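You operate a simulated robot arm through the tools that you are given. There is no shell and no other tool. Be economical: measure what you need, move in short steps, check, and stop when the job is done.

Carry out the task below with a simulated robot arm. There is one attempt and no reset: what you move stays moved.

## Task
Put the wide tag on the shelf of the check bench. Take the oil tub from the top of the fitting bench and put it on top of the spool on the top of the crimp bench. Put the block that says "Form 72" from the top of the forming bench on the upper shelf of the stores rack. Put the bobbin marked "3 A" from the top of the winding bench on the front of the height gauge and the bobbin that says "2 A" on the green divider. Put one of the chocks from the top of the winding bench on the top of the reject locker. Take the carton on the top of the wall bench and put it away on the upper shelf of the tall rack. Pull the lower drawer open. The order is free. Set down upright: bobbin, chock, carton.
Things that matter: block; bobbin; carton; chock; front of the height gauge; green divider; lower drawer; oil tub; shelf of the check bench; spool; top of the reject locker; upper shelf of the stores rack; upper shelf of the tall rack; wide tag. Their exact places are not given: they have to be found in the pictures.

The check looks at the end state, three seconds after you hand in, the way a careful person would. Anything else that was tipped, shoved, dropped, spilled or broken makes it a failure.

## Robot
A 7-joint arm with a two-finger gripper on a trunk, on a base that drives. Base frame: it is fixed to the floor where the robot stands at the start and does not move with it; the origin is under the middle of the robot, x ahead of it, y to its left, z up; the surface under the hand at the start is at about z = 720. Readings come in mm, rad, newtons and seconds.
With the tool pointing down near the work surface it reaches from about 300 to 740 mm from the robot's upright axis, wherever it stands. Its first joint turns from -2.897 to 2.897 rad. Places, roughly: block [6000, -3000, 750]; bobbin [-3250, -5750, 750]; carton (6x17x12 cm) [-4800, -7200, 800]; chock (6x6x8 cm) [-3800, -5600, 800]; front of the height gauge (19x15 cm) [-3740, -2720, 920]; green divider [-3250, -5750, 750]; lower drawer [4800, -300, 500]; oil tub [2750, -4250, 750]; shelf of the check bench [800, 400, 500]; spool [5250, -4000, 750]; top of the reject locker [-5200, -4400, 1300]; upper shelf of the stores rack [3800, -2600, 1000]; upper shelf of the tall rack [-3200, -8300, 1200]; wide tag [750, 0, 750]. Payload 2.94 kg.
The TCP is the grasp point between the finger pads, 30 mm short of the fingertips. In the tool frame z runs along the fingers and y along their closing line. The gripper opens to 138 mm. The gripper's body begins 109 mm behind the TCP.
Orientation is that of the tool frame in the base frame, as [roll, pitch, yaw] about the fixed x, y, z axes, in that order (R = Rz(yaw) Ry(pitch) Rx(roll)). With the fingers straight down and closing along the base's y, the tool's x points along the base's -x, its y along +y and its z along -z.

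## Interface
- The arm moves only by the tool jog_arm. Its argument "moves" is text: rows parted by semicolons, each of 7 numbers parted by spaces: the turn, a rotation vector about the tool's x, y, z in units of 4 degrees (1.0 is 4 degrees), then the shift along the tool's x, y, z in units of 30 mm (1.0 is 30 mm), then the finger opening in mm, from 0 to 138. In form: rx ry rz x y z gripper; .... A call has 1 to 8 rows; each row shifts and turns the commanded pose from where the row before left it, along the tool's axes as they then stand. A call with a number of a shift or a turn outside -1 to 1 is refused whole. Each row takes 0.2 s and may step no farther than 50 mm and 0.15 rad from the row before; otherwise, or with a gripper value out of range, the whole call is refused. Where a pose cannot be reached the arm comes as near as it can. A force on the tool above 40 N (or 10 N above the force at the start of the call, whichever is more), or a blocked arm, ends the call early, and 0.2 s more pass. Each finger halts on what it meets, pressing with about 22 N; the grip force reading is that of the motor and also rises with nothing between the fingers. The clock runs only during rows and for 0.2 s after the last one: add rows that do not move to give the fingers time. It gives the time, the measured TCP pose, the force on the tool (base axes), the opening and the grip force at its end, in the units of the frame above (readings bear some noise), with the torque about the TCP (base axes, N m) and any sound that the robot's microphone picked up.
- Cameras (640 x 400 px; columns grow to the right, rows downward): "scene" is now at [1.2, 136.8, 1372.6]; the picture's right is [0.03, -1.00, 0.00], its down [-0.66, -0.02, -0.75] and it looks along [0.75, 0.02, -0.66] (base axes); focal length 288 px, centre (320, 200). "wrist" rides on the gripper at [71, 19, -146] in the tool frame; the picture's right is [-0.26, 0.97, 0.00], its down [-0.85, -0.23, -0.48] and it looks along [-0.46, -0.12, 0.88] (tool axes); focal length 280 px, centre (320, 200).
- snapshot(camera): a new picture of that camera. It takes no simulated time.
- move_column(by): slides the trunk up (or, below 0, down) by that many mm; the arm and the scene camera ride with it, the base frame stays. It gives what a move gives, with no picture.
- base_move(legs): drives the robot by 1 to 6 legs, each [ahead, left, turn to the left] in mm, mm and rad, along the robot's own axes; the way and the turn of a leg run together, so that a leg with both is an arc; at most 1500 mm and 3.142 rad a leg. The arm and the cameras ride along, it lands a little off, and it stops where it bumps. It gives what a move gives.
- pan_tilt(pan, tilt): turns the head with the scene camera to pan (to the left, within 1.501 rad either way) and tilt (down, from -0.506 to 1.204), counted from straight ahead of the robot. It gives what a move gives.
- point_at(camera, pixels): there is no depth. For up to 12 entries [column, row, z] of the newest picture of that camera ("zoom" is the newest enlarged one), the place [x, y] in the base frame at which the ray of that pixel passes the height z, good to about 3 mm. It takes no simulated time.
- zoom(camera, box): a new picture of the part [left, top, right, bottom] of that camera's present view, enlarged. It takes no simulated time.
- job_done(): hands the job in; it is judged then, once.

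Work in short steps. Measure before you move; look again where a grasp or a placing could have gone wrong, and mend it. You have 145 turns and 172 pictures in all, those below and enlarged ones among them. Open the gripper and draw the arm clear of the work before you hand the job in, unless the task says otherwise.

The tools are called after ">>>" by a JSON object that holds its "name" and its "arguments". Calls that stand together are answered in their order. jog_arm: Moves the arm, as the interface text tells. Its arguments: {"type":"object","properties":{"moves":{"type":"string"}},"required":["moves"]} The other tools are called the same way: move_column (by) slides the trunk up or down; base_move (legs) drives the base; pan_tilt (pan, tilt) turns the head that bears the scene camera; snapshot (camera) takes a picture; point_at (camera, pixels) gives the place at which the rays of pixels pass given heights; zoom (camera, box) takes an enlarged picture of a part of a camera's view; job_done () hands the job in.

At the start:

```text
t: 0.0
eef_pos: [429.1, -47.8, 1050.4]
tcp_rot: [-3.14, -0.001, -3.14]
wrist_force: [0.5, -0.3, 0.0]
moment: [-0.02, -0.02, 0.0]
grip_width: 138.1
finger_force: 0.1
trunk travel left (down, up): [-225.0, 229.0]
robot x, y, heading: [-0.6, -1.4, -0.006]
head pan, tilt: [0.031, 0.717]
```

scene: 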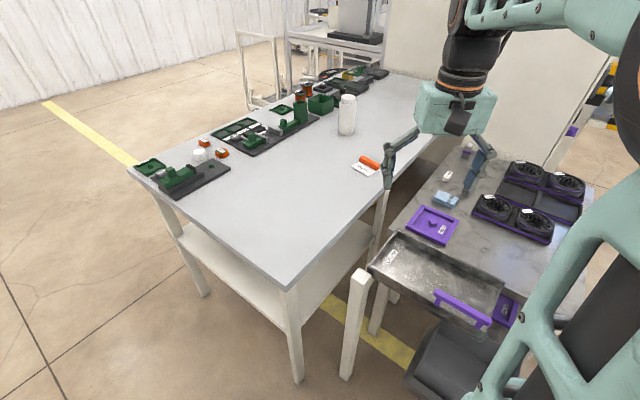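
wrist: 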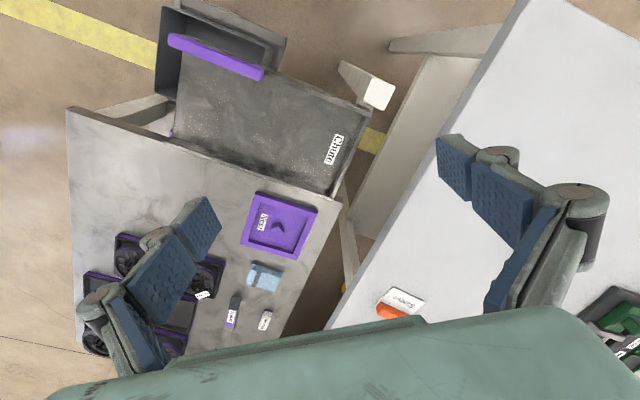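

The scene shows a white table ahead left and a marbled bench to the right. I look at enlarged parts to find the wide tag.

>>> {"name": "zoom", "arguments": {"camera": "scene", "box": [340, 120, 600, 340]}}

>>> {"name": "zoom", "arguments": {"camera": "wrist", "box": [140, 180, 460, 380]}}

>>> {"name": "zoom", "arguments": {"camera": "scene", "box": [120, 60, 400, 235]}}

```text
1.82 times, centred on (470, 230) of scene
```

zoom: 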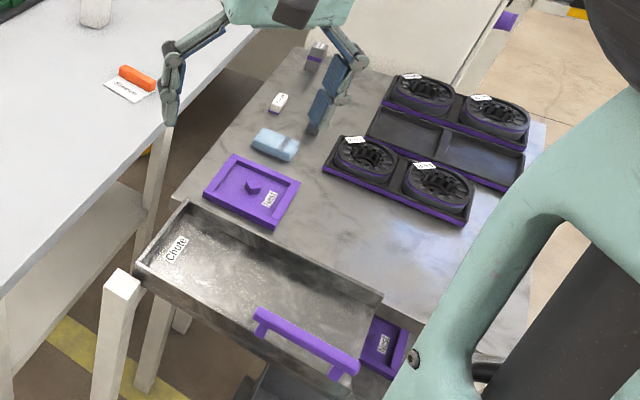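

```text
2.00 times, centred on (300, 280) of wrist
```

zoom: 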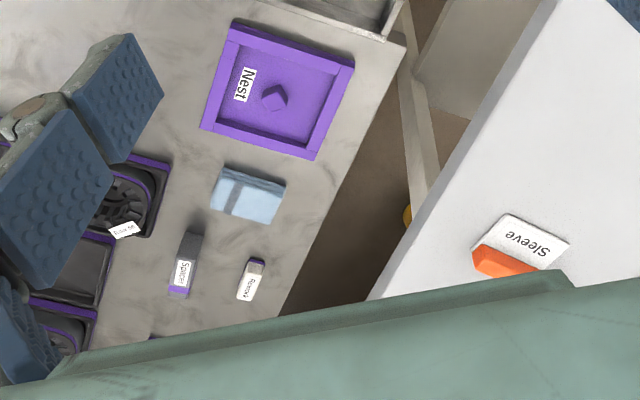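

```text
2.29 times, centred on (260, 148) of scene
```

zoom: 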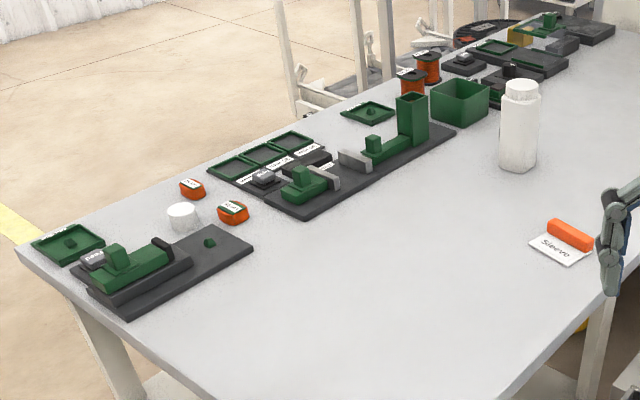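

I measure the candidates near [750, 0]: the "Sleeve" card (365,168), the blue thing, and the table's shelf.

>>> {"name": "point_at", "arguments": {"camera": "scene", "pixels": [[365, 168, 720], [369, 161, 740], [446, 200, 720], [448, 175, 720], [467, 155, 720], [200, 147, 730], [221, 153, 730], [180, 180, 720], [345, 235, 470], [190, 240, 470], [297, 285, 720], [128, 170, 720]]}}

>>> {"name": "zoom", "arguments": {"camera": "scene", "box": [125, 125, 285, 225]}}

>>> {"name": "zoom", "arguments": {"camera": "scene", "box": [210, 65, 370, 165]}}

```text
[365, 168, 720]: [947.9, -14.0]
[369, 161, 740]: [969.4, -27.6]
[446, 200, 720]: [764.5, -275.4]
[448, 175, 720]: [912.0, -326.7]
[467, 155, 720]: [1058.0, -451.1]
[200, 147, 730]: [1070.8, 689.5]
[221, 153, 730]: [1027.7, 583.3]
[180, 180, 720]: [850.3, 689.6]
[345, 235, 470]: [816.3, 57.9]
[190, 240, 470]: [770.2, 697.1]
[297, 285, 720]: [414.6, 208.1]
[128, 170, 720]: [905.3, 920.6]
```

```text
4.00 times, centred on (205, 175) of scene
```

zoom: 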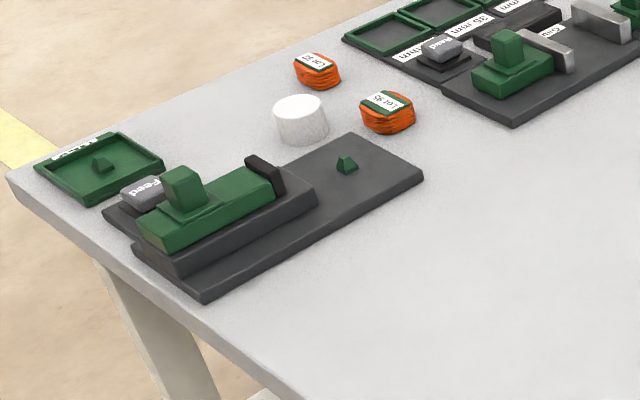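

```text
4.00 times, centred on (290, 115) of scene
```

zoom: 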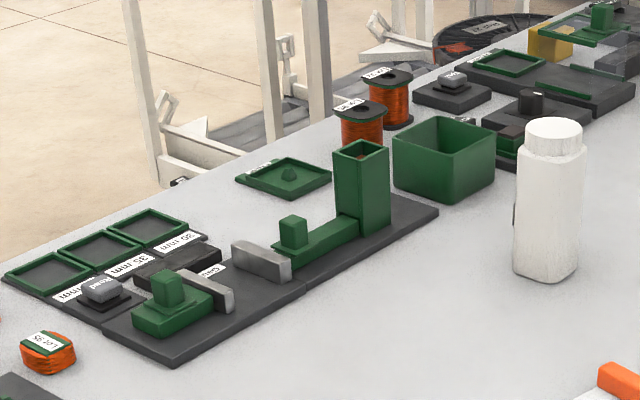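

I look closer at the card and the small items on the marbled bench.

>>> {"name": "zoom", "arguments": {"camera": "wrist", "box": [360, 270, 440, 320]}}

>>> {"name": "zoom", "arguments": {"camera": "wrist", "box": [210, 250, 306, 340]}}

>>> {"name": "zoom", "arguments": {"camera": "scene", "box": [340, 140, 480, 228]}}

```text
8.00 times, centred on (400, 295) of wrist
```

zoom: 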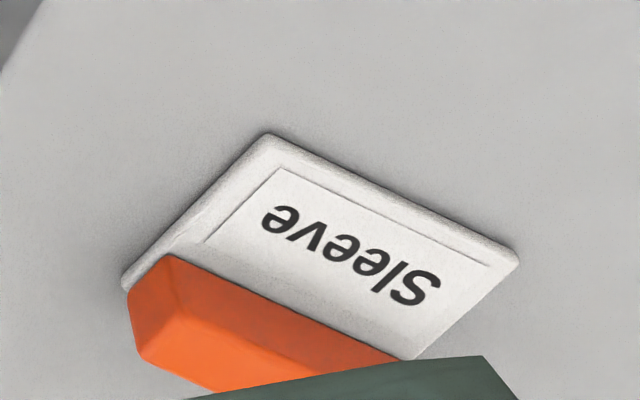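

```text
4.44 times, centred on (258, 295) of wrist
```

zoom: 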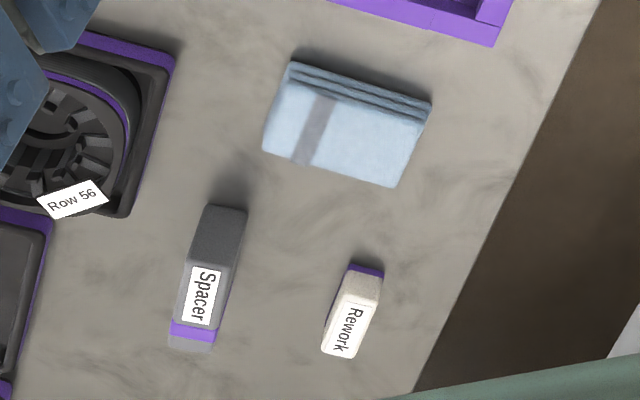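

```text
4.55 times, centred on (410, 184) of scene
```

zoom: 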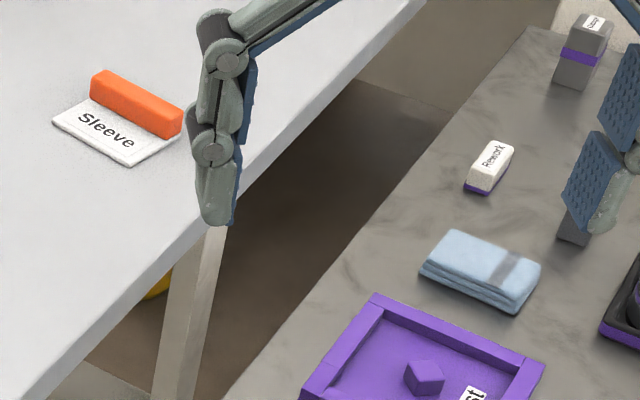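

The "Sleeve" plate with the orange grip bar at about (948,-14) is likely the wide tag. I look around the room before planning.

>>> {"name": "pan_tilt", "arguments": {"pan": -1.3, "tilt": 0.3}}

>>> {"name": "snapshot", "arguments": {"camera": "scene"}}

>>> {"name": "pan_tilt", "arguments": {"pan": -0.3, "tilt": 0.3}}

>>> {"name": "snapshot", "arguments": {"camera": "scene"}}

>>> {"name": "pan_tilt", "arguments": {"pan": 1.3, "tilt": 0.3}}

>>> {"name": "snapshot", "arguments": {"camera": "scene"}}

```text
t: 1.5
eef_pos: [429.2, -48.9, 1050.7]
tcp_rot: [-3.14, 0.001, -3.14]
wrist_force: [0.3, 0.5, 0.1]
moment: [-0.01, 0.0, 0.01]
grip_width: 137.6
finger_force: 0.1
trunk travel left (down, up): [-225.0, 229.0]
robot x, y, heading: [-2.4, 2.3, -0.003]
head pan, tilt: [-1.3, 0.3]
```

```text
161 pictures are left
```

scene: 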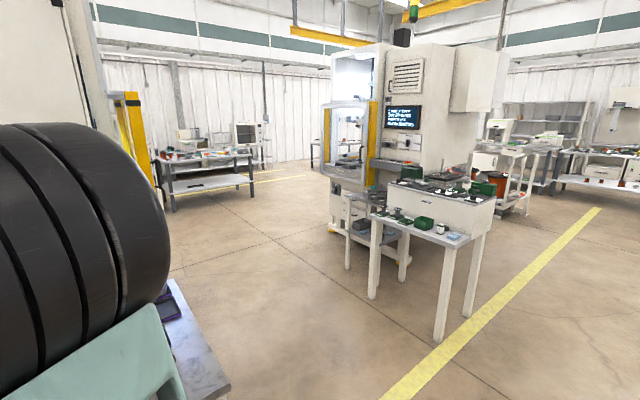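

```text
t: 2.8
eef_pos: [429.5, -50.2, 1050.5]
tcp_rot: [3.141, 0.001, -3.141]
wrist_force: [-0.8, -0.2, 0.3]
moment: [-0.02, 0.0, 0.02]
grip_width: 137.9
finger_force: 0.0
trunk travel left (down, up): [-225.0, 229.0]
robot x, y, heading: [-3.2, -1.3, -0.008]
head pan, tilt: [-0.3, 0.3]
```

```text
160 pictures are left
```

scene: 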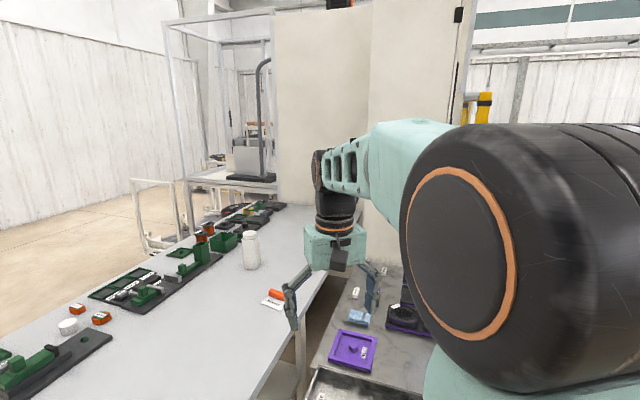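

```text
t: 4.4
eef_pos: [430.2, -48.8, 1050.9]
tcp_rot: [-3.14, 0.0, 3.142]
wrist_force: [0.3, -0.4, -0.1]
moment: [0.0, -0.01, 0.0]
grip_width: 138.0
finger_force: 0.1
trunk travel left (down, up): [-225.0, 229.0]
robot x, y, heading: [1.1, -1.8, -0.0]
head pan, tilt: [1.3, 0.3]
```

```text
159 pictures are left
```

scene: 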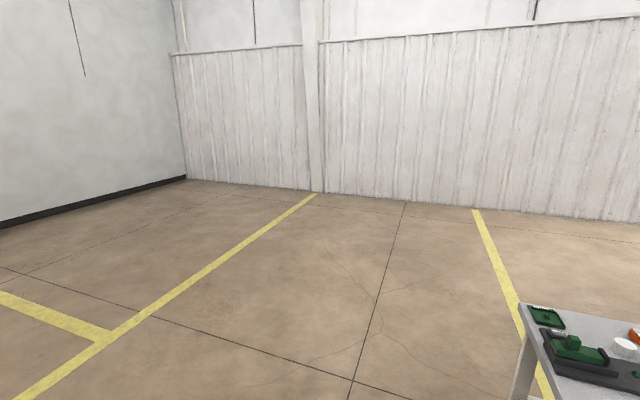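

Open floor is to the left; to pick the tag I must drive nearer. I look down at the floor just ahead of the base.

>>> {"name": "pan_tilt", "arguments": {"pan": 0.1, "tilt": 1.1}}

>>> {"name": "snapshot", "arguments": {"camera": "scene"}}

>>> {"name": "point_at", "arguments": {"camera": "scene", "pixels": [[320, 200, 720]]}}

```text
t: 5.8
eef_pos: [429.1, -48.1, 1051.2]
tcp_rot: [3.141, 0.001, 3.141]
wrist_force: [-0.3, -0.4, -0.2]
moment: [-0.02, 0.0, -0.04]
grip_width: 138.0
finger_force: 0.0
trunk travel left (down, up): [-225.0, 229.0]
robot x, y, heading: [-0.2, 1.5, 0.002]
head pan, tilt: [0.099, 1.1]
```

```text
158 pictures are left
```

scene: 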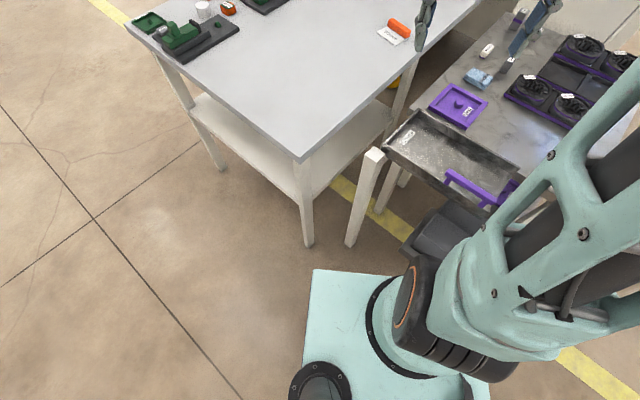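

```text
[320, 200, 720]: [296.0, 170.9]
```

The base's mint plate is at (313,270)-(420,270), the table leg foot at (307,245), the bin post at (352,245). I measure them.

>>> {"name": "point_at", "arguments": {"camera": "scene", "pixels": [[313, 270, 250], [313, 270, 100], [307, 245, 0], [352, 245, 0], [374, 155, 650], [490, 205, 650], [400, 260, 300], [302, 158, 720], [302, 195, 470], [192, 100, 470], [393, 105, 470], [395, 33, 720]]}}

>>> {"name": "zoom", "arguments": {"camera": "scene", "box": [180, 60, 500, 280]}}

```text
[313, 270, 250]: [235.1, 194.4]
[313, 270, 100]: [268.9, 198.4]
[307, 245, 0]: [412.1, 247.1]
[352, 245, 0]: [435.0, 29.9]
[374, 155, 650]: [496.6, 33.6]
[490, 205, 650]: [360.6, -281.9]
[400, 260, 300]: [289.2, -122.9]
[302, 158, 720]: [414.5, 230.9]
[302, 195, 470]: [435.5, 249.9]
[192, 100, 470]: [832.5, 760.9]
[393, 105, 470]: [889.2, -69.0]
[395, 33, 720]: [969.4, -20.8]
```

```text
1.82 times, centred on (340, 170) of scene
```

zoom: 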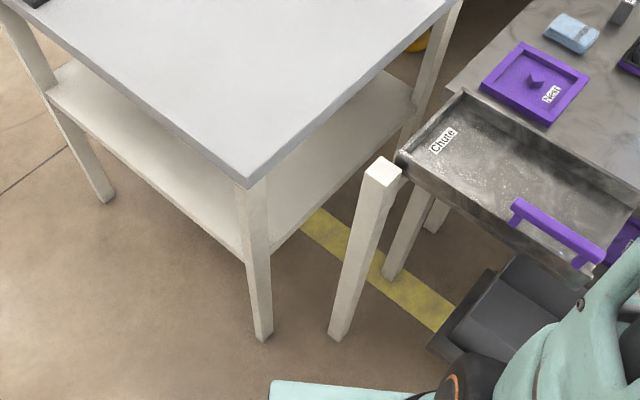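

The card at (395,33) and its bar need orientation; I zoom there and also check the base plate height cues.

>>> {"name": "zoom", "arguments": {"camera": "scene", "box": [370, 5, 434, 45]}}

>>> {"name": "point_at", "arguments": {"camera": "zoom", "pixels": [[320, 200, 720]]}}

>>> {"name": "pan_tilt", "arguments": {"pan": 0.0, "tilt": 0.6}}

>>> {"name": "zoom", "arguments": {"camera": "scene", "box": [320, 100, 420, 200]}}

```text
10.00 times, centred on (402, 25) of scene
```

zoom: 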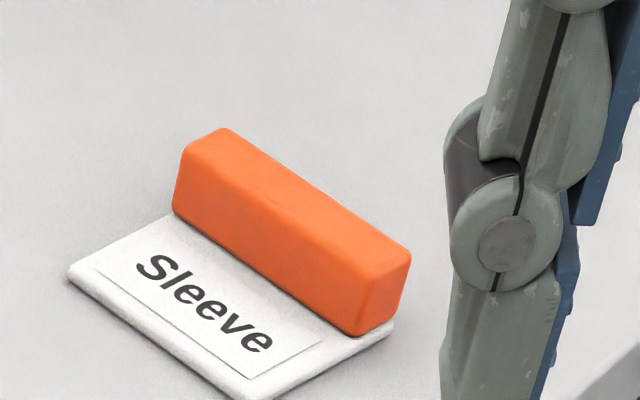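

```text
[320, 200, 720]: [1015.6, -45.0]
```

```text
t: 6.8
eef_pos: [430.0, -48.4, 1050.4]
tcp_rot: [3.141, 0.0, 3.14]
wrist_force: [0.1, 0.6, -0.3]
moment: [-0.01, -0.02, 0.0]
grip_width: 138.1
finger_force: 0.0
trunk travel left (down, up): [-225.0, 229.0]
robot x, y, heading: [1.2, 1.1, 0.002]
head pan, tilt: [0.0, 0.6]
```

```text
4.00 times, centred on (370, 150) of scene
```

zoom: 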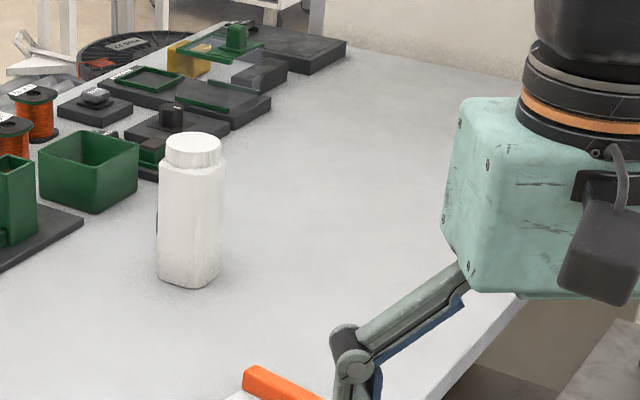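

The bar's ends come out near (1008,-1) and (951,-66): it lies parallel to the table's short edge, so I can approach from the short end, gripping the bar end to end with the tool tilted. First I look for the size of my own base.

>>> {"name": "pan_tilt", "arguments": {"pan": 1.5, "tilt": 1.2}}

>>> {"name": "snapshot", "arguments": {"camera": "scene"}}

>>> {"name": "point_at", "arguments": {"camera": "scene", "pixels": [[320, 200, 0], [320, 300, 0], [320, 380, 0], [420, 300, 0]]}}

```text
t: 8.4
eef_pos: [429.4, -49.5, 1050.5]
tcp_rot: [-3.141, 0.0, 3.141]
wrist_force: [0.0, -0.1, 0.2]
moment: [-0.02, 0.01, -0.03]
grip_width: 138.1
finger_force: 0.0
trunk travel left (down, up): [-225.0, 229.0]
robot x, y, heading: [-2.9, 2.3, -0.001]
head pan, tilt: [1.499, 1.201]
```

```text
154 pictures are left
```

scene: 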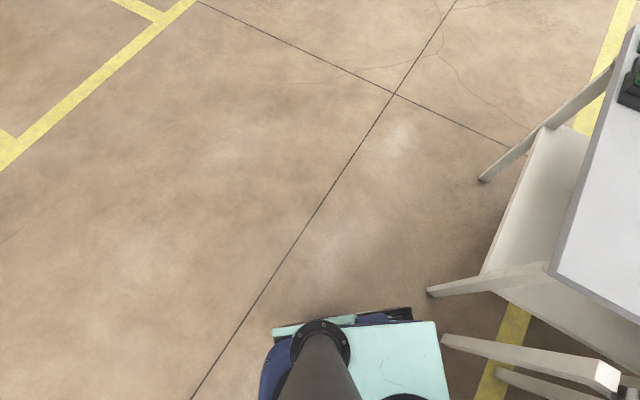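

```text
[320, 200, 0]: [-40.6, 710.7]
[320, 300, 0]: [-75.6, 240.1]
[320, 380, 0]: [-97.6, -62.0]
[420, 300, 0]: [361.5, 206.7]
```

Base half-length looks ~300 mm, half-width ~200. I drive to the table's short end, facing along its long side, and stop about 360 mm from the edge.

>>> {"name": "base_move", "arguments": {"legs": [[-50, 600, 0], [0, 0, -0.617], [235, 78, 0]]}}

>>> {"name": "pan_tilt", "arguments": {"pan": 0.0, "tilt": 1.1}}

>>> {"name": "snapshot", "arguments": {"camera": "scene"}}

>>> {"name": "snapshot", "arguments": {"camera": "wrist"}}

```text
t: 17.1
eef_pos: [504.8, 235.2, 1050.3]
tcp_rot: [-3.141, 0.0, 2.522]
wrist_force: [0.9, -0.3, 0.4]
moment: [0.01, -0.01, -0.01]
grip_width: 137.9
finger_force: 0.2
trunk travel left (down, up): [-225.0, 229.0]
robot x, y, heading: [184.7, 521.1, -0.619]
head pan, tilt: [1.499, 1.201]
```

```text
t: 18.8
eef_pos: [504.8, 236.2, 1050.4]
tcp_rot: [-3.142, 0.0, 2.521]
wrist_force: [0.2, -0.7, -0.2]
moment: [0.01, 0.01, 0.01]
grip_width: 137.8
finger_force: 0.2
trunk travel left (down, up): [-225.0, 229.0]
robot x, y, heading: [186.1, 525.5, -0.617]
head pan, tilt: [0.0, 1.1]
```

```text
153 pictures are left
```

scene: 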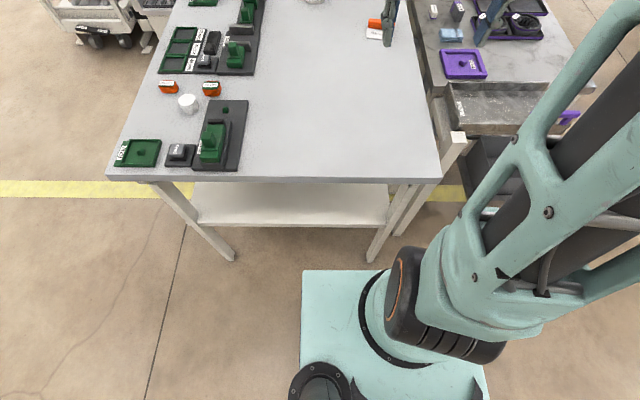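

```text
152 pictures are left
```

wrist: 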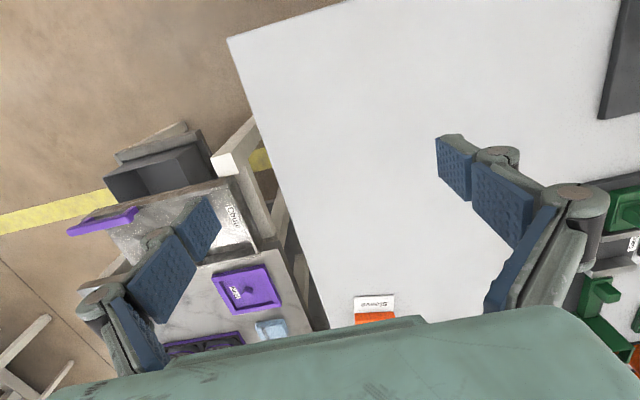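

The view is now square with the table: edge at row ~182, tag near (378,28). I zoom on the tag and measure.

>>> {"name": "zoom", "arguments": {"camera": "scene", "box": [348, 5, 412, 45]}}

>>> {"name": "point_at", "arguments": {"camera": "scene", "pixels": [[300, 182, 720], [440, 182, 720], [195, 220, 470], [385, 225, 470], [375, 33, 720], [375, 23, 740]]}}

>>> {"name": "zoom", "arguments": {"camera": "scene", "box": [120, 160, 460, 270]}}

```text
10.00 times, centred on (380, 25) of scene
```

zoom: 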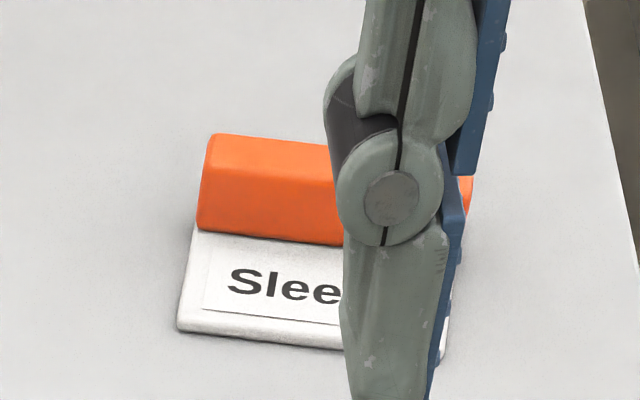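

```text
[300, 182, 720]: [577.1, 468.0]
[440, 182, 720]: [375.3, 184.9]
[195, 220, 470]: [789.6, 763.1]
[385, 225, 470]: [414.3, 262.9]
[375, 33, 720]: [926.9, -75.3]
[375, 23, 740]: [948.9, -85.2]
```

```text
1.88 times, centred on (290, 215) of scene
```

zoom: 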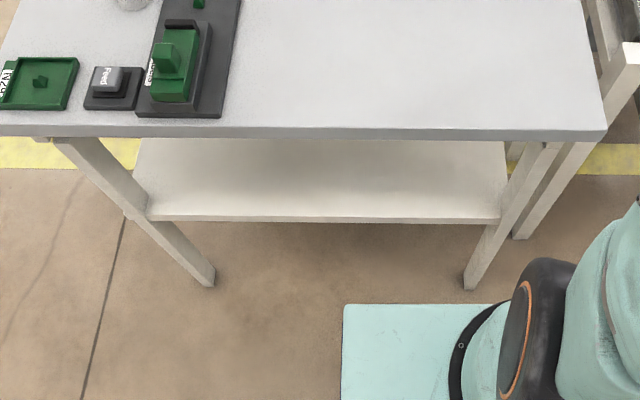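

Comparing the two views of the same corner, the white table top triangulates to z ≈ 780, not 720 (shelf ≈ 470). I re-measure tag and edge at those heights.

>>> {"name": "point_at", "arguments": {"camera": "scene", "pixels": [[368.5, 17.5, 805], [395, 22, 805], [367.5, 27.8, 787], [366, 38.5, 780], [392, 40.5, 780], [300, 182, 780], [440, 182, 780], [410, 100, 780], [385, 225, 470], [195, 222, 470], [235, 260, 0], [372, 260, 0]]}}

```text
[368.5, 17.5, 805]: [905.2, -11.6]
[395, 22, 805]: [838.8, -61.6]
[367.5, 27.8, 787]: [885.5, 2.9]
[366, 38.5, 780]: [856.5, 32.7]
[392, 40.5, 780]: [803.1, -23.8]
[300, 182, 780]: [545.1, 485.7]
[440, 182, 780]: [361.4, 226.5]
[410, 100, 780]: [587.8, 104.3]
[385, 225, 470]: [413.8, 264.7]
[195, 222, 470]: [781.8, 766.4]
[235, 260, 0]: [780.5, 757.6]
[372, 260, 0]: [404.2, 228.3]
```

The bar centre is about 879 ahead and 56 right of the robot, z≈797. I lower the trunk and reach forward while tilting the tool 3° per row.

>>> {"name": "move_column", "arguments": {"by": -180}}

>>> {"name": "jog_arm", "arguments": {"moves": "0 -0.75 0 -1 0 0 138; 0 -0.75 0 -0.999 0 0.052 138; 0 -0.75 0 -0.995 0 0.105 138; 0 -0.75 0 -0.988 0 0.156 138; 0 -0.75 0 -0.978 0 0.208 138; 0 -0.75 0 -0.966 0 0.259 138; 0 -0.75 0 -0.951 0 0.309 138; 0 -0.75 0 -0.934 0 0.358 138"}}

>>> {"name": "snapshot", "arguments": {"camera": "wrist"}}

```text
t: 20.8
eef_pos: [505.9, 235.0, 869.7]
tcp_rot: [3.141, 0.0, 2.522]
wrist_force: [0.4, 0.3, 0.5]
moment: [-0.02, -0.01, -0.01]
grip_width: 138.1
finger_force: 0.1
trunk travel left (down, up): [-45.0, 409.0]
robot x, y, heading: [185.3, 523.8, -0.62]
head pan, tilt: [0.0, 1.1]
```

```text
t: 22.6
eef_pos: [700.6, 96.0, 870.4]
tcp_rot: [-3.141, 0.419, 2.523]
wrist_force: [0.2, -0.3, 0.0]
moment: [-0.02, 0.01, 0.01]
grip_width: 137.8
finger_force: 0.0
trunk travel left (down, up): [-45.0, 409.0]
robot x, y, heading: [183.1, 524.8, -0.621]
head pan, tilt: [0.0, 1.1]
```

```text
149 pictures are left
```

wrist: 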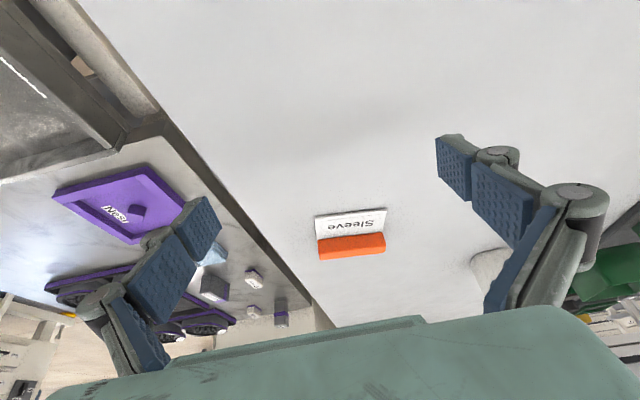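

Moving as planned. I measure the bar with the wrist camera.

>>> {"name": "zoom", "arguments": {"camera": "wrist", "box": [304, 200, 400, 260]}}

>>> {"name": "point_at", "arguments": {"camera": "wrist", "pixels": [[319, 246, 800], [385, 240, 800], [316, 216, 784], [386, 209, 784], [352, 244, 800]]}}

```text
6.67 times, centred on (352, 230) of wrist
```

zoom: 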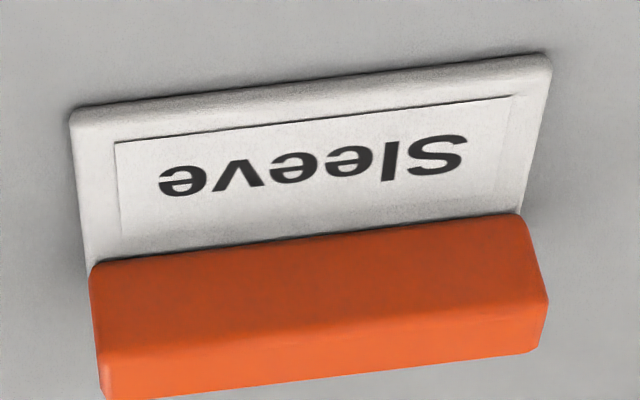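

```text
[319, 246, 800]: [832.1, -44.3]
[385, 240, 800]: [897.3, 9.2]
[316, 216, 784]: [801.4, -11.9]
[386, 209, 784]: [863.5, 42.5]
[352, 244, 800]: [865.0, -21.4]
```

The bar centre is (865,-18), direction ≈0.70 rad, so the closing line must turn about -0.25 rad. I advance above it with the turn and slightly more tilt.

>>> {"name": "jog_arm", "arguments": {"moves": "0.22 -0.43 0.46 -0.81 0.03 0.36 138; 0.23 -0.43 0.45 -0.80 0.06 0.384 138; 0.24 -0.43 0.45 -0.785 0.094 0.407 138; 0.25 -0.43 0.44 -0.77 0.126 0.428 138; 0.26 -0.43 0.44 -0.753 0.157 0.45 138; 0.27 -0.43 0.43 -0.735 0.189 0.47 138; 0.28 -0.43 0.42 -0.715 0.22 0.487 138"}}

>>> {"name": "snapshot", "arguments": {"camera": "wrist"}}

>>> {"name": "point_at", "arguments": {"camera": "wrist", "pixels": [[320, 200, 800]]}}

```text
t: 24.1
eef_pos: [848.1, 0.8, 868.4]
tcp_rot: [3.138, 0.631, 2.273]
wrist_force: [-0.1, -0.3, 0.6]
moment: [0.01, 0.01, -0.01]
grip_width: 138.2
finger_force: 0.1
out of reach, approached as far as the arm can: row 7
trunk travel left (down, up): [-45.0, 409.0]
robot x, y, heading: [182.2, 524.5, -0.617]
head pan, tilt: [0.0, 1.1]
```

```text
147 pictures are left
```

wrist: 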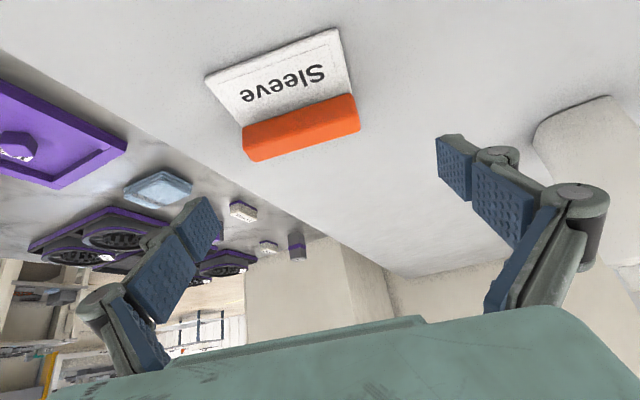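

```text
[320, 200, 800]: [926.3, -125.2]
```

I measure the bar ends again from here.

>>> {"name": "point_at", "arguments": {"camera": "wrist", "pixels": [[246, 144, 800], [357, 114, 800], [243, 126, 803], [350, 94, 803], [207, 78, 784], [338, 29, 784]]}}

```text
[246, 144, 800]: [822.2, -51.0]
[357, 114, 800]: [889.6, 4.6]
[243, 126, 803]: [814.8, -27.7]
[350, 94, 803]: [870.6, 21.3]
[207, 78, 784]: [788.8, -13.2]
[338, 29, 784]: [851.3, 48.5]
```

Bar centre ≈ (850,-16). I lower with the trunk 45 mm, correct about 9 mm sideways, and look again before closing.

>>> {"name": "move_column", "arguments": {"by": -44}}

>>> {"name": "jog_arm", "arguments": {"moves": "0 0 0 0.1 -0.3 0.25 138"}}

>>> {"name": "snapshot", "arguments": {"camera": "wrist"}}

>>> {"name": "zoom", "arguments": {"camera": "scene", "box": [330, 0, 430, 60]}}

```text
t: 25.0
eef_pos: [850.0, -0.6, 823.0]
tcp_rot: [3.14, 0.63, 2.272]
wrist_force: [-0.7, -0.5, 0.3]
moment: [0.05, -0.01, -0.01]
grip_width: 138.0
finger_force: 0.1
trunk travel left (down, up): [-1.0, 453.0]
robot x, y, heading: [185.8, 522.7, -0.619]
head pan, tilt: [0.0, 1.1]
```

```text
t: 25.4
eef_pos: [843.0, -9.0, 815.1]
tcp_rot: [3.138, 0.63, 2.272]
wrist_force: [0.5, -0.5, 0.9]
moment: [-0.06, 0.02, -0.02]
grip_width: 138.0
finger_force: 0.0
trunk travel left (down, up): [-1.0, 453.0]
robot x, y, heading: [185.3, 521.6, -0.62]
head pan, tilt: [0.0, 1.1]
```

```text
146 pictures are left
```

wrist: 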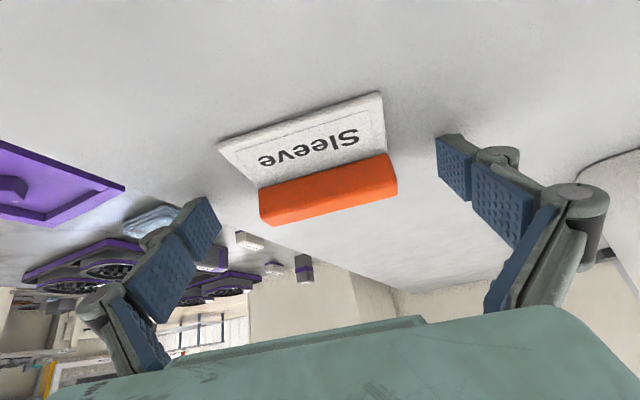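

```text
6.40 times, centred on (380, 30) of scene
```

zoom: 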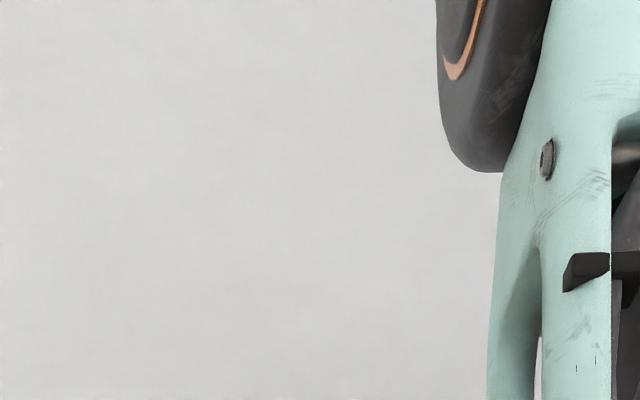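

The bar sits midway between the pads and parallel to the closing line, so I close.

>>> {"name": "jog_arm", "arguments": {"moves": "0 0 0 0 0 0 70; 0 0 0 0 0 0 70; 0 0 0 0 0 0 60; 0 0 0 0 0 0 60; 0 0 0 0 0 0 60"}}

>>> {"name": "snapshot", "arguments": {"camera": "wrist"}}

```text
t: 26.8
eef_pos: [841.9, -12.3, 828.8]
tcp_rot: [3.141, 0.651, 2.27]
wrist_force: [-1.1, 0.5, 12.0]
moment: [0.18, 0.13, -0.07]
grip_width: 79.4
finger_force: 21.6
trunk travel left (down, up): [-1.0, 453.0]
robot x, y, heading: [184.8, 523.3, -0.618]
head pan, tilt: [0.0, 1.1]
stopped in row 5: the force on the tool passed its limit at 40 N (the readings are from after the stop); the commanded pose is now the measured one
```

```text
144 pictures are left
```

wrist: 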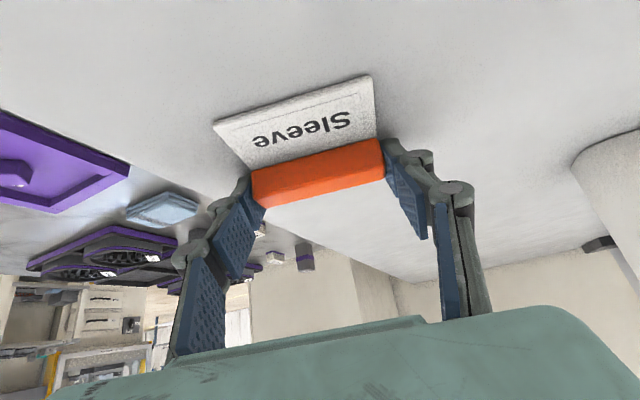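

Gripped at 79 mm (the tips extended onto the table and pushed the arm up a bit). I lift with the trunk and check.

>>> {"name": "move_column", "arguments": {"by": 80}}

>>> {"name": "snapshot", "arguments": {"camera": "wrist"}}

```text
t: 28.0
eef_pos: [841.7, -10.8, 903.0]
tcp_rot: [-3.139, 0.642, 2.272]
wrist_force: [-0.2, 0.3, 0.8]
moment: [0.0, -0.01, -0.01]
grip_width: 79.0
finger_force: 22.1
trunk travel left (down, up): [-81.0, 373.0]
robot x, y, heading: [186.3, 528.1, -0.617]
head pan, tilt: [0.0, 1.1]
```

```text
143 pictures are left
```

wrist: 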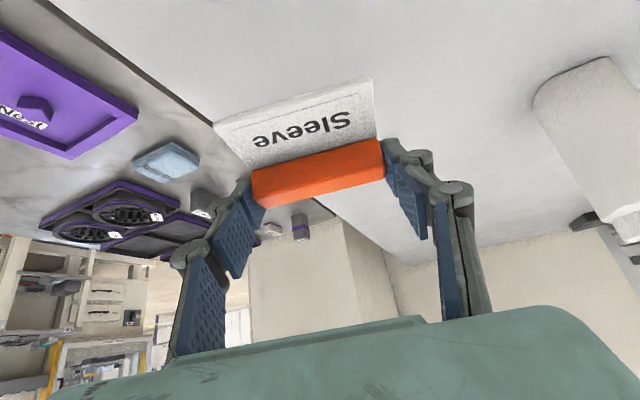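

The tag hangs level in the grip. I raise clearance, back straight out 700 mm, shift 250 mm left so it faces the shelf opening, then bring the trunk down.

>>> {"name": "base_move", "arguments": {"legs": [[-700, 0, 0], [0, 250, 0]]}}

>>> {"name": "move_column", "arguments": {"by": -80}}

>>> {"name": "jog_arm", "arguments": {"moves": "0 -0.4 0 1 0 0.35 60; 0 -0.4 0 1 0 0.35 60; 0 -0.4 0 1 0 0.35 60; 0 -0.4 0 1 0 0.3 60; 0 -0.4 0 1 0 0.3 60; 0 -0.4 0 1 0 0.3 60; 0 -0.4 0 1 0 0.3 60; 0 -0.4 0 1 0 0.3 60"}}

```text
t: 34.2
eef_pos: [423.0, 591.7, 903.7]
tcp_rot: [-3.139, 0.644, 2.265]
wrist_force: [-1.2, 0.4, -0.8]
moment: [0.0, -0.01, -0.02]
grip_width: 79.0
finger_force: 22.0
trunk travel left (down, up): [-81.0, 373.0]
robot x, y, heading: [-234.3, 1132.8, -0.629]
head pan, tilt: [0.0, 1.1]
```

```text
t: 35.4
eef_pos: [422.6, 591.7, 823.6]
tcp_rot: [-3.14, 0.643, 2.266]
wrist_force: [-0.1, 0.2, -1.5]
moment: [0.0, -0.01, 0.0]
grip_width: 79.2
finger_force: 21.9
trunk travel left (down, up): [-1.0, 453.0]
robot x, y, heading: [-229.1, 1130.4, -0.627]
head pan, tilt: [0.0, 1.1]
```

```text
t: 37.2
eef_pos: [342.4, 689.0, 605.4]
tcp_rot: [-3.14, 0.869, 2.269]
wrist_force: [-1.0, -0.5, 0.0]
moment: [0.02, -0.02, 0.01]
grip_width: 79.0
finger_force: 21.7
trunk travel left (down, up): [-1.0, 453.0]
robot x, y, heading: [-232.0, 1134.2, -0.628]
head pan, tilt: [0.0, 1.1]
```

Now at tilt 50°, z 605. I look at the shelf opening with both cameras before inserting.

>>> {"name": "pan_tilt", "arguments": {"pan": -0.1, "tilt": 0.8}}

>>> {"name": "snapshot", "arguments": {"camera": "scene"}}

>>> {"name": "snapshot", "arguments": {"camera": "wrist"}}

```text
t: 38.0
eef_pos: [343.0, 688.5, 604.1]
tcp_rot: [-3.14, 0.867, 2.268]
wrist_force: [-1.0, 0.5, 0.5]
moment: [0.01, 0.0, 0.01]
grip_width: 79.1
finger_force: 21.6
trunk travel left (down, up): [-1.0, 453.0]
robot x, y, heading: [-231.3, 1128.4, -0.626]
head pan, tilt: [-0.099, 0.799]
```

```text
142 pictures are left
```

scene: 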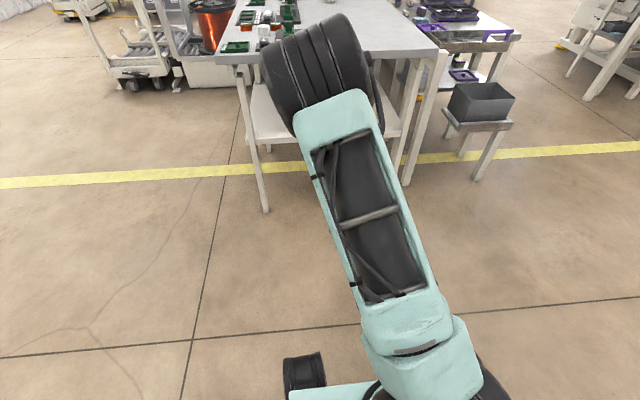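

```text
141 pictures are left
```

wrist: 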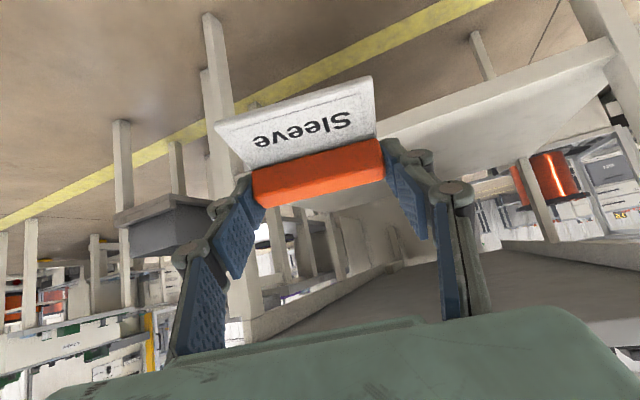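

The opening is clear ahead. I tilt to 58°, lower to z≈548, and drive in part of the way.

>>> {"name": "jog_arm", "arguments": {"moves": "0 -1 0 0.73 0 0.61 60; 0 -1 0 0.76 0 0.56 60"}}

>>> {"name": "base_move", "arguments": {"legs": [[290, 0, 0]]}}

>>> {"name": "snapshot", "arguments": {"camera": "wrist"}}

>>> {"name": "snapshot", "arguments": {"camera": "scene"}}

```text
t: 38.6
eef_pos: [341.0, 688.9, 549.4]
tcp_rot: [-3.141, 1.008, 2.265]
wrist_force: [-0.5, -0.5, 0.7]
moment: [0.04, -0.02, -0.02]
grip_width: 79.0
finger_force: 21.8
trunk travel left (down, up): [-1.0, 453.0]
robot x, y, heading: [-233.9, 1132.2, -0.628]
head pan, tilt: [-0.099, 0.799]
```

```text
t: 40.6
eef_pos: [576.9, 519.9, 548.9]
tcp_rot: [-3.139, 1.007, 2.268]
wrist_force: [0.6, 0.2, -0.3]
moment: [-0.01, 0.01, 0.0]
grip_width: 79.0
finger_force: 21.8
trunk travel left (down, up): [-1.0, 453.0]
robot x, y, heading: [1.2, 964.3, -0.624]
head pan, tilt: [-0.099, 0.799]
```

```text
140 pictures are left
```

wrist: 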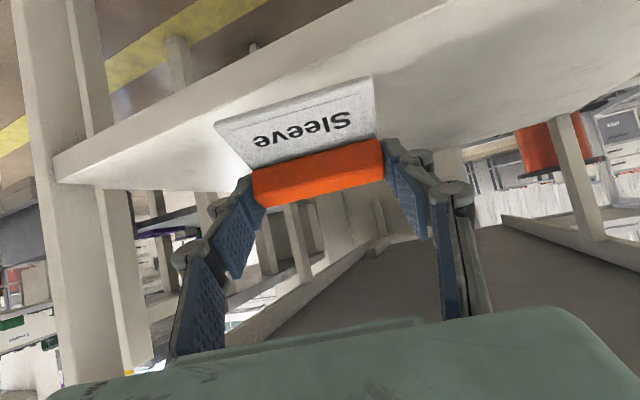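

```text
139 pictures are left
```

scene: 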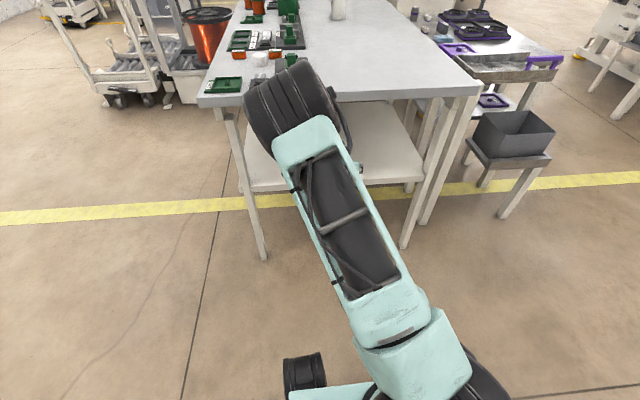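

The shelf's front edge runs from (55,160) to (400,10) in the wrist view. I check it against z=470.

>>> {"name": "point_at", "arguments": {"camera": "wrist", "pixels": [[60, 158, 470], [200, 92, 470], [60, 158, 500], [200, 92, 500], [60, 158, 440], [200, 92, 440], [375, 78, 500]]}}

>>> {"name": "point_at", "arguments": {"camera": "scene", "pixels": [[480, 92, 780], [200, 104, 780], [365, 183, 470], [420, 178, 470], [303, 189, 470]]}}

```text
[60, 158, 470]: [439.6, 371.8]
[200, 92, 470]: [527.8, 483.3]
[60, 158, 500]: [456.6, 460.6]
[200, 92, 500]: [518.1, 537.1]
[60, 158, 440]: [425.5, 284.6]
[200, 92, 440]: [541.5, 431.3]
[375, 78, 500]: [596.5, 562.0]
```

```text
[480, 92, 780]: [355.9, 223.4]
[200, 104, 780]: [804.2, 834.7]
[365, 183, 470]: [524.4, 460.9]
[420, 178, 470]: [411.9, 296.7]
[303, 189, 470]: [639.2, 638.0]
```

Triangulating views, the shelf is at z≈432, its edge ~353 ahead in the table frame, 40 mm inside the top's edge. I drive 140 mm further in and lower until contact.

>>> {"name": "base_move", "arguments": {"legs": [[140, 0, 0]]}}

>>> {"name": "jog_arm", "arguments": {"moves": "0 0.5 0 0.63 0 0.4 60; 0 0.5 0 0.63 0 0.4 60; 0 0.5 0 0.3 0 0.2 60"}}

>>> {"name": "snapshot", "arguments": {"camera": "wrist"}}

>>> {"name": "snapshot", "arguments": {"camera": "scene"}}

```text
t: 41.9
eef_pos: [691.5, 437.0, 548.5]
tcp_rot: [-3.14, 1.005, 2.267]
wrist_force: [0.0, -0.5, -0.1]
moment: [0.0, 0.01, -0.01]
grip_width: 79.4
finger_force: 21.9
trunk travel left (down, up): [-1.0, 453.0]
robot x, y, heading: [119.6, 880.4, -0.627]
head pan, tilt: [-0.099, 0.799]
```

```text
t: 42.7
eef_pos: [692.5, 436.4, 498.0]
tcp_rot: [3.139, 0.909, 2.265]
wrist_force: [2.3, -3.9, 12.2]
moment: [0.25, 0.25, 0.03]
grip_width: 79.4
finger_force: 21.6
trunk travel left (down, up): [-1.0, 453.0]
robot x, y, heading: [117.1, 879.6, -0.626]
head pan, tilt: [-0.099, 0.799]
```

```text
138 pictures are left
```

wrist: 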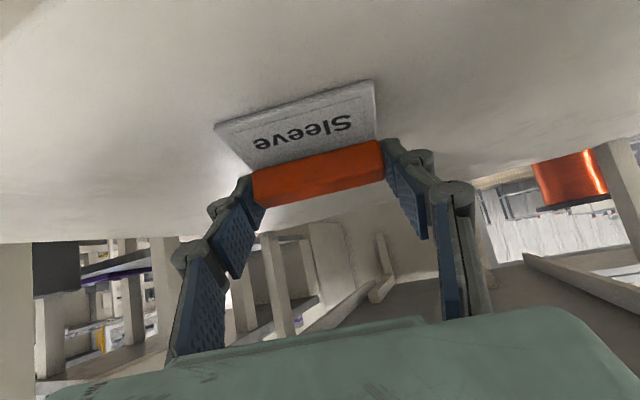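

```text
137 pictures are left
```

scene: 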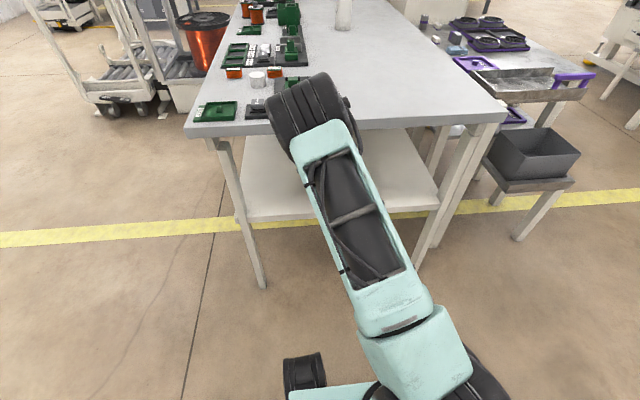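

Contact at z 498 (12 N). I open gently and then lift slightly back out.

>>> {"name": "jog_arm", "arguments": {"moves": "0 0 0 0 0 0 84; 0 0 0 0 0 0 90; 0 0 0 0 0 0 110; 0 0 0 0 0 0 120; 0 0 0 0 0 0 120"}}

>>> {"name": "snapshot", "arguments": {"camera": "wrist"}}

```text
t: 43.9
eef_pos: [690.7, 437.9, 493.3]
tcp_rot: [-3.14, 0.901, 2.266]
wrist_force: [0.6, -0.3, 0.1]
moment: [0.03, 0.03, 0.0]
grip_width: 120.2
finger_force: 0.1
trunk travel left (down, up): [-1.0, 453.0]
robot x, y, heading: [118.7, 879.9, -0.628]
head pan, tilt: [-0.099, 0.799]
```

```text
136 pictures are left
```

wrist: 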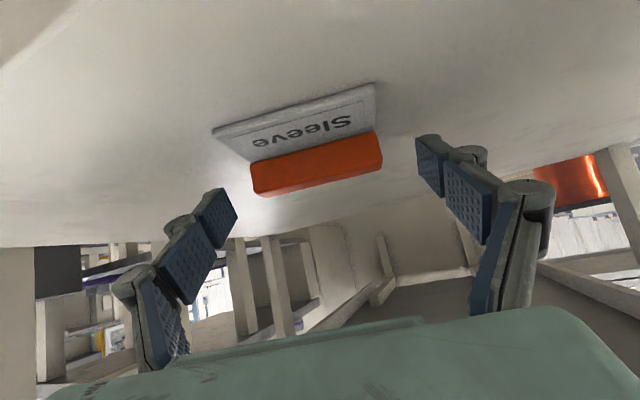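

The tag lies on the shelf. I lift 30 mm to clear it and back out, then raise the trunk and look at the shelf.

>>> {"name": "move_column", "arguments": {"by": 30}}

>>> {"name": "base_move", "arguments": {"legs": [[-500, 0, 0]]}}

>>> {"name": "snapshot", "arguments": {"camera": "wrist"}}

```text
t: 44.7
eef_pos: [690.6, 437.7, 523.5]
tcp_rot: [-3.141, 0.903, 2.268]
wrist_force: [0.2, 0.7, -0.6]
moment: [-0.01, -0.02, -0.03]
grip_width: 120.5
finger_force: 0.0
trunk travel left (down, up): [-31.0, 423.0]
robot x, y, heading: [116.8, 882.8, -0.619]
head pan, tilt: [-0.099, 0.799]
```

```text
t: 47.6
eef_pos: [290.1, 732.0, 523.1]
tcp_rot: [-3.14, 0.904, 2.273]
wrist_force: [0.0, -0.1, -0.7]
moment: [0.01, 0.01, 0.02]
grip_width: 120.0
finger_force: 0.1
trunk travel left (down, up): [-31.0, 423.0]
robot x, y, heading: [-284.9, 1169.1, -0.62]
head pan, tilt: [-0.099, 0.799]
```

```text
135 pictures are left
```

wrist: 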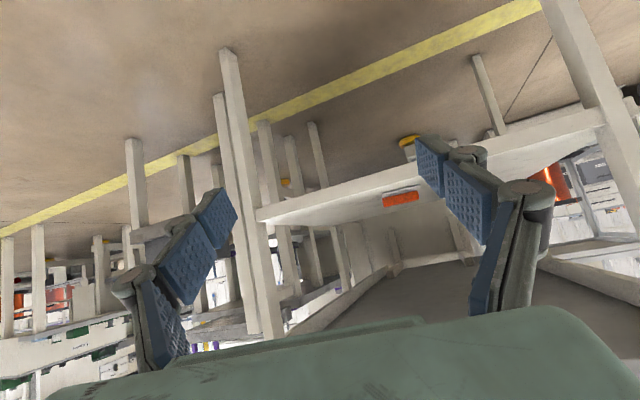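

The tag is on the shelf (orange bar at (400,199)). Now I retract the arm, undo its yaw, raise the trunk, and look ahead for the way to the drawer.

>>> {"name": "jog_arm", "arguments": {"moves": "-0.35 0 -0.28 0.6 0 -0.77 120; -0.35 0 -0.28 0.6 0 -0.77 120; -0.35 0 -0.28 0.6 0 -0.77 120; -0.35 0 -0.28 0.6 0 -0.77 120; -0.35 0 -0.28 0.6 0 -0.77 120; -0.35 0 -0.28 0.6 0 -0.77 120; -0.35 0 -0.28 0.6 0 -0.77 120; -0.35 0 -0.28 0.6 0 -0.77 120"}}

>>> {"name": "move_column", "arguments": {"by": 200}}

>>> {"name": "pan_tilt", "arguments": {"pan": 0.5, "tilt": 0.3}}

>>> {"name": "snapshot", "arguments": {"camera": "scene"}}

```text
t: 49.4
eef_pos: [118.9, 892.7, 525.1]
tcp_rot: [-3.139, 0.902, 2.527]
wrist_force: [-0.1, -0.2, 0.3]
moment: [-0.01, 0.01, 0.03]
grip_width: 119.9
finger_force: 0.2
trunk travel left (down, up): [-31.0, 423.0]
robot x, y, heading: [-287.4, 1167.5, -0.617]
head pan, tilt: [-0.099, 0.799]
```

```text
t: 51.6
eef_pos: [119.3, 893.0, 724.7]
tcp_rot: [-3.138, 0.903, 2.528]
wrist_force: [-0.7, 0.1, -0.1]
moment: [0.01, -0.01, -0.02]
grip_width: 120.2
finger_force: 0.1
trunk travel left (down, up): [-231.0, 223.0]
robot x, y, heading: [-286.6, 1170.6, -0.62]
head pan, tilt: [-0.099, 0.799]
```

```text
t: 52.6
eef_pos: [119.7, 892.6, 724.8]
tcp_rot: [-3.138, 0.901, 2.529]
wrist_force: [-0.8, 0.3, -0.5]
moment: [0.02, 0.03, 0.01]
grip_width: 120.2
finger_force: 0.1
trunk travel left (down, up): [-231.0, 223.0]
robot x, y, heading: [-288.8, 1169.3, -0.614]
head pan, tilt: [0.499, 0.3]
```

```text
134 pictures are left
```

scene: 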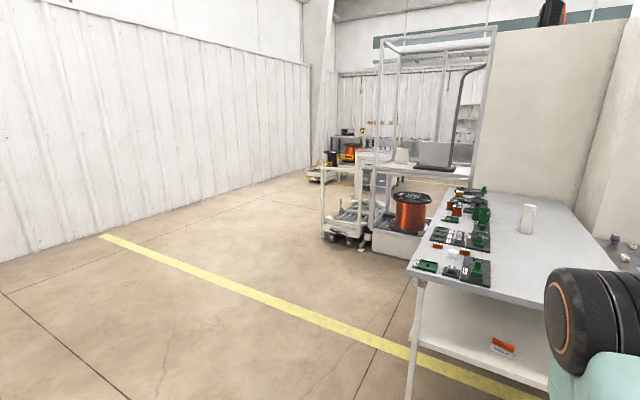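

A wide aisle runs between the wall (y≈2600) and the carts (y<950). I turn to heading 0 and drive along y≈1500.

>>> {"name": "base_move", "arguments": {"legs": [[0, 0, 0.617], [1500, 330, 0], [1300, 0, 0]]}}

>>> {"name": "pan_tilt", "arguments": {"pan": -0.5, "tilt": 0.35}}

>>> {"name": "snapshot", "arguments": {"camera": "scene"}}

>>> {"name": "pan_tilt", "arguments": {"pan": -1.45, "tilt": 0.35}}

>>> {"name": "snapshot", "arguments": {"camera": "scene"}}

```text
refused: leg 2 is longer than a leg can be; nothing moved
```

```text
t: 53.8
eef_pos: [118.7, 892.6, 724.9]
tcp_rot: [-3.139, 0.901, 2.526]
wrist_force: [-0.2, 0.7, 0.6]
moment: [0.01, 0.02, 0.0]
grip_width: 120.0
finger_force: 0.0
trunk travel left (down, up): [-231.0, 223.0]
robot x, y, heading: [-286.1, 1171.3, -0.619]
head pan, tilt: [-0.499, 0.351]
```

```text
133 pictures are left
```

scene: 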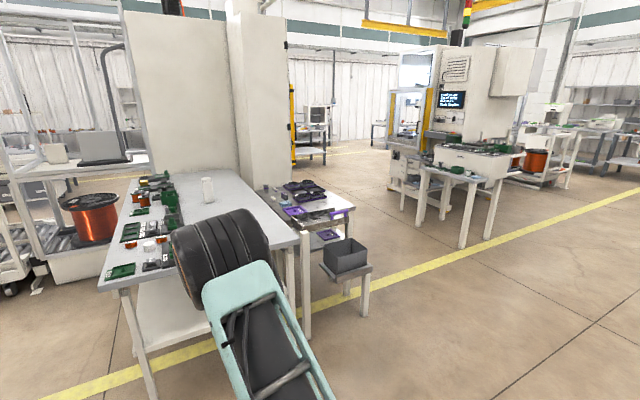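

```text
t: 55.1
eef_pos: [118.8, 893.0, 725.2]
tcp_rot: [-3.137, 0.901, 2.527]
wrist_force: [-0.2, 0.0, -1.1]
moment: [-0.01, 0.04, 0.0]
grip_width: 120.0
finger_force: 0.0
trunk travel left (down, up): [-231.0, 223.0]
robot x, y, heading: [-287.6, 1169.1, -0.615]
head pan, tilt: [-1.45, 0.351]
```

```text
132 pictures are left
```

scene: 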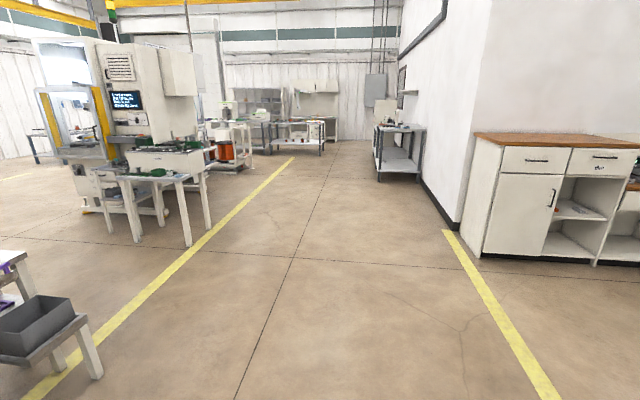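

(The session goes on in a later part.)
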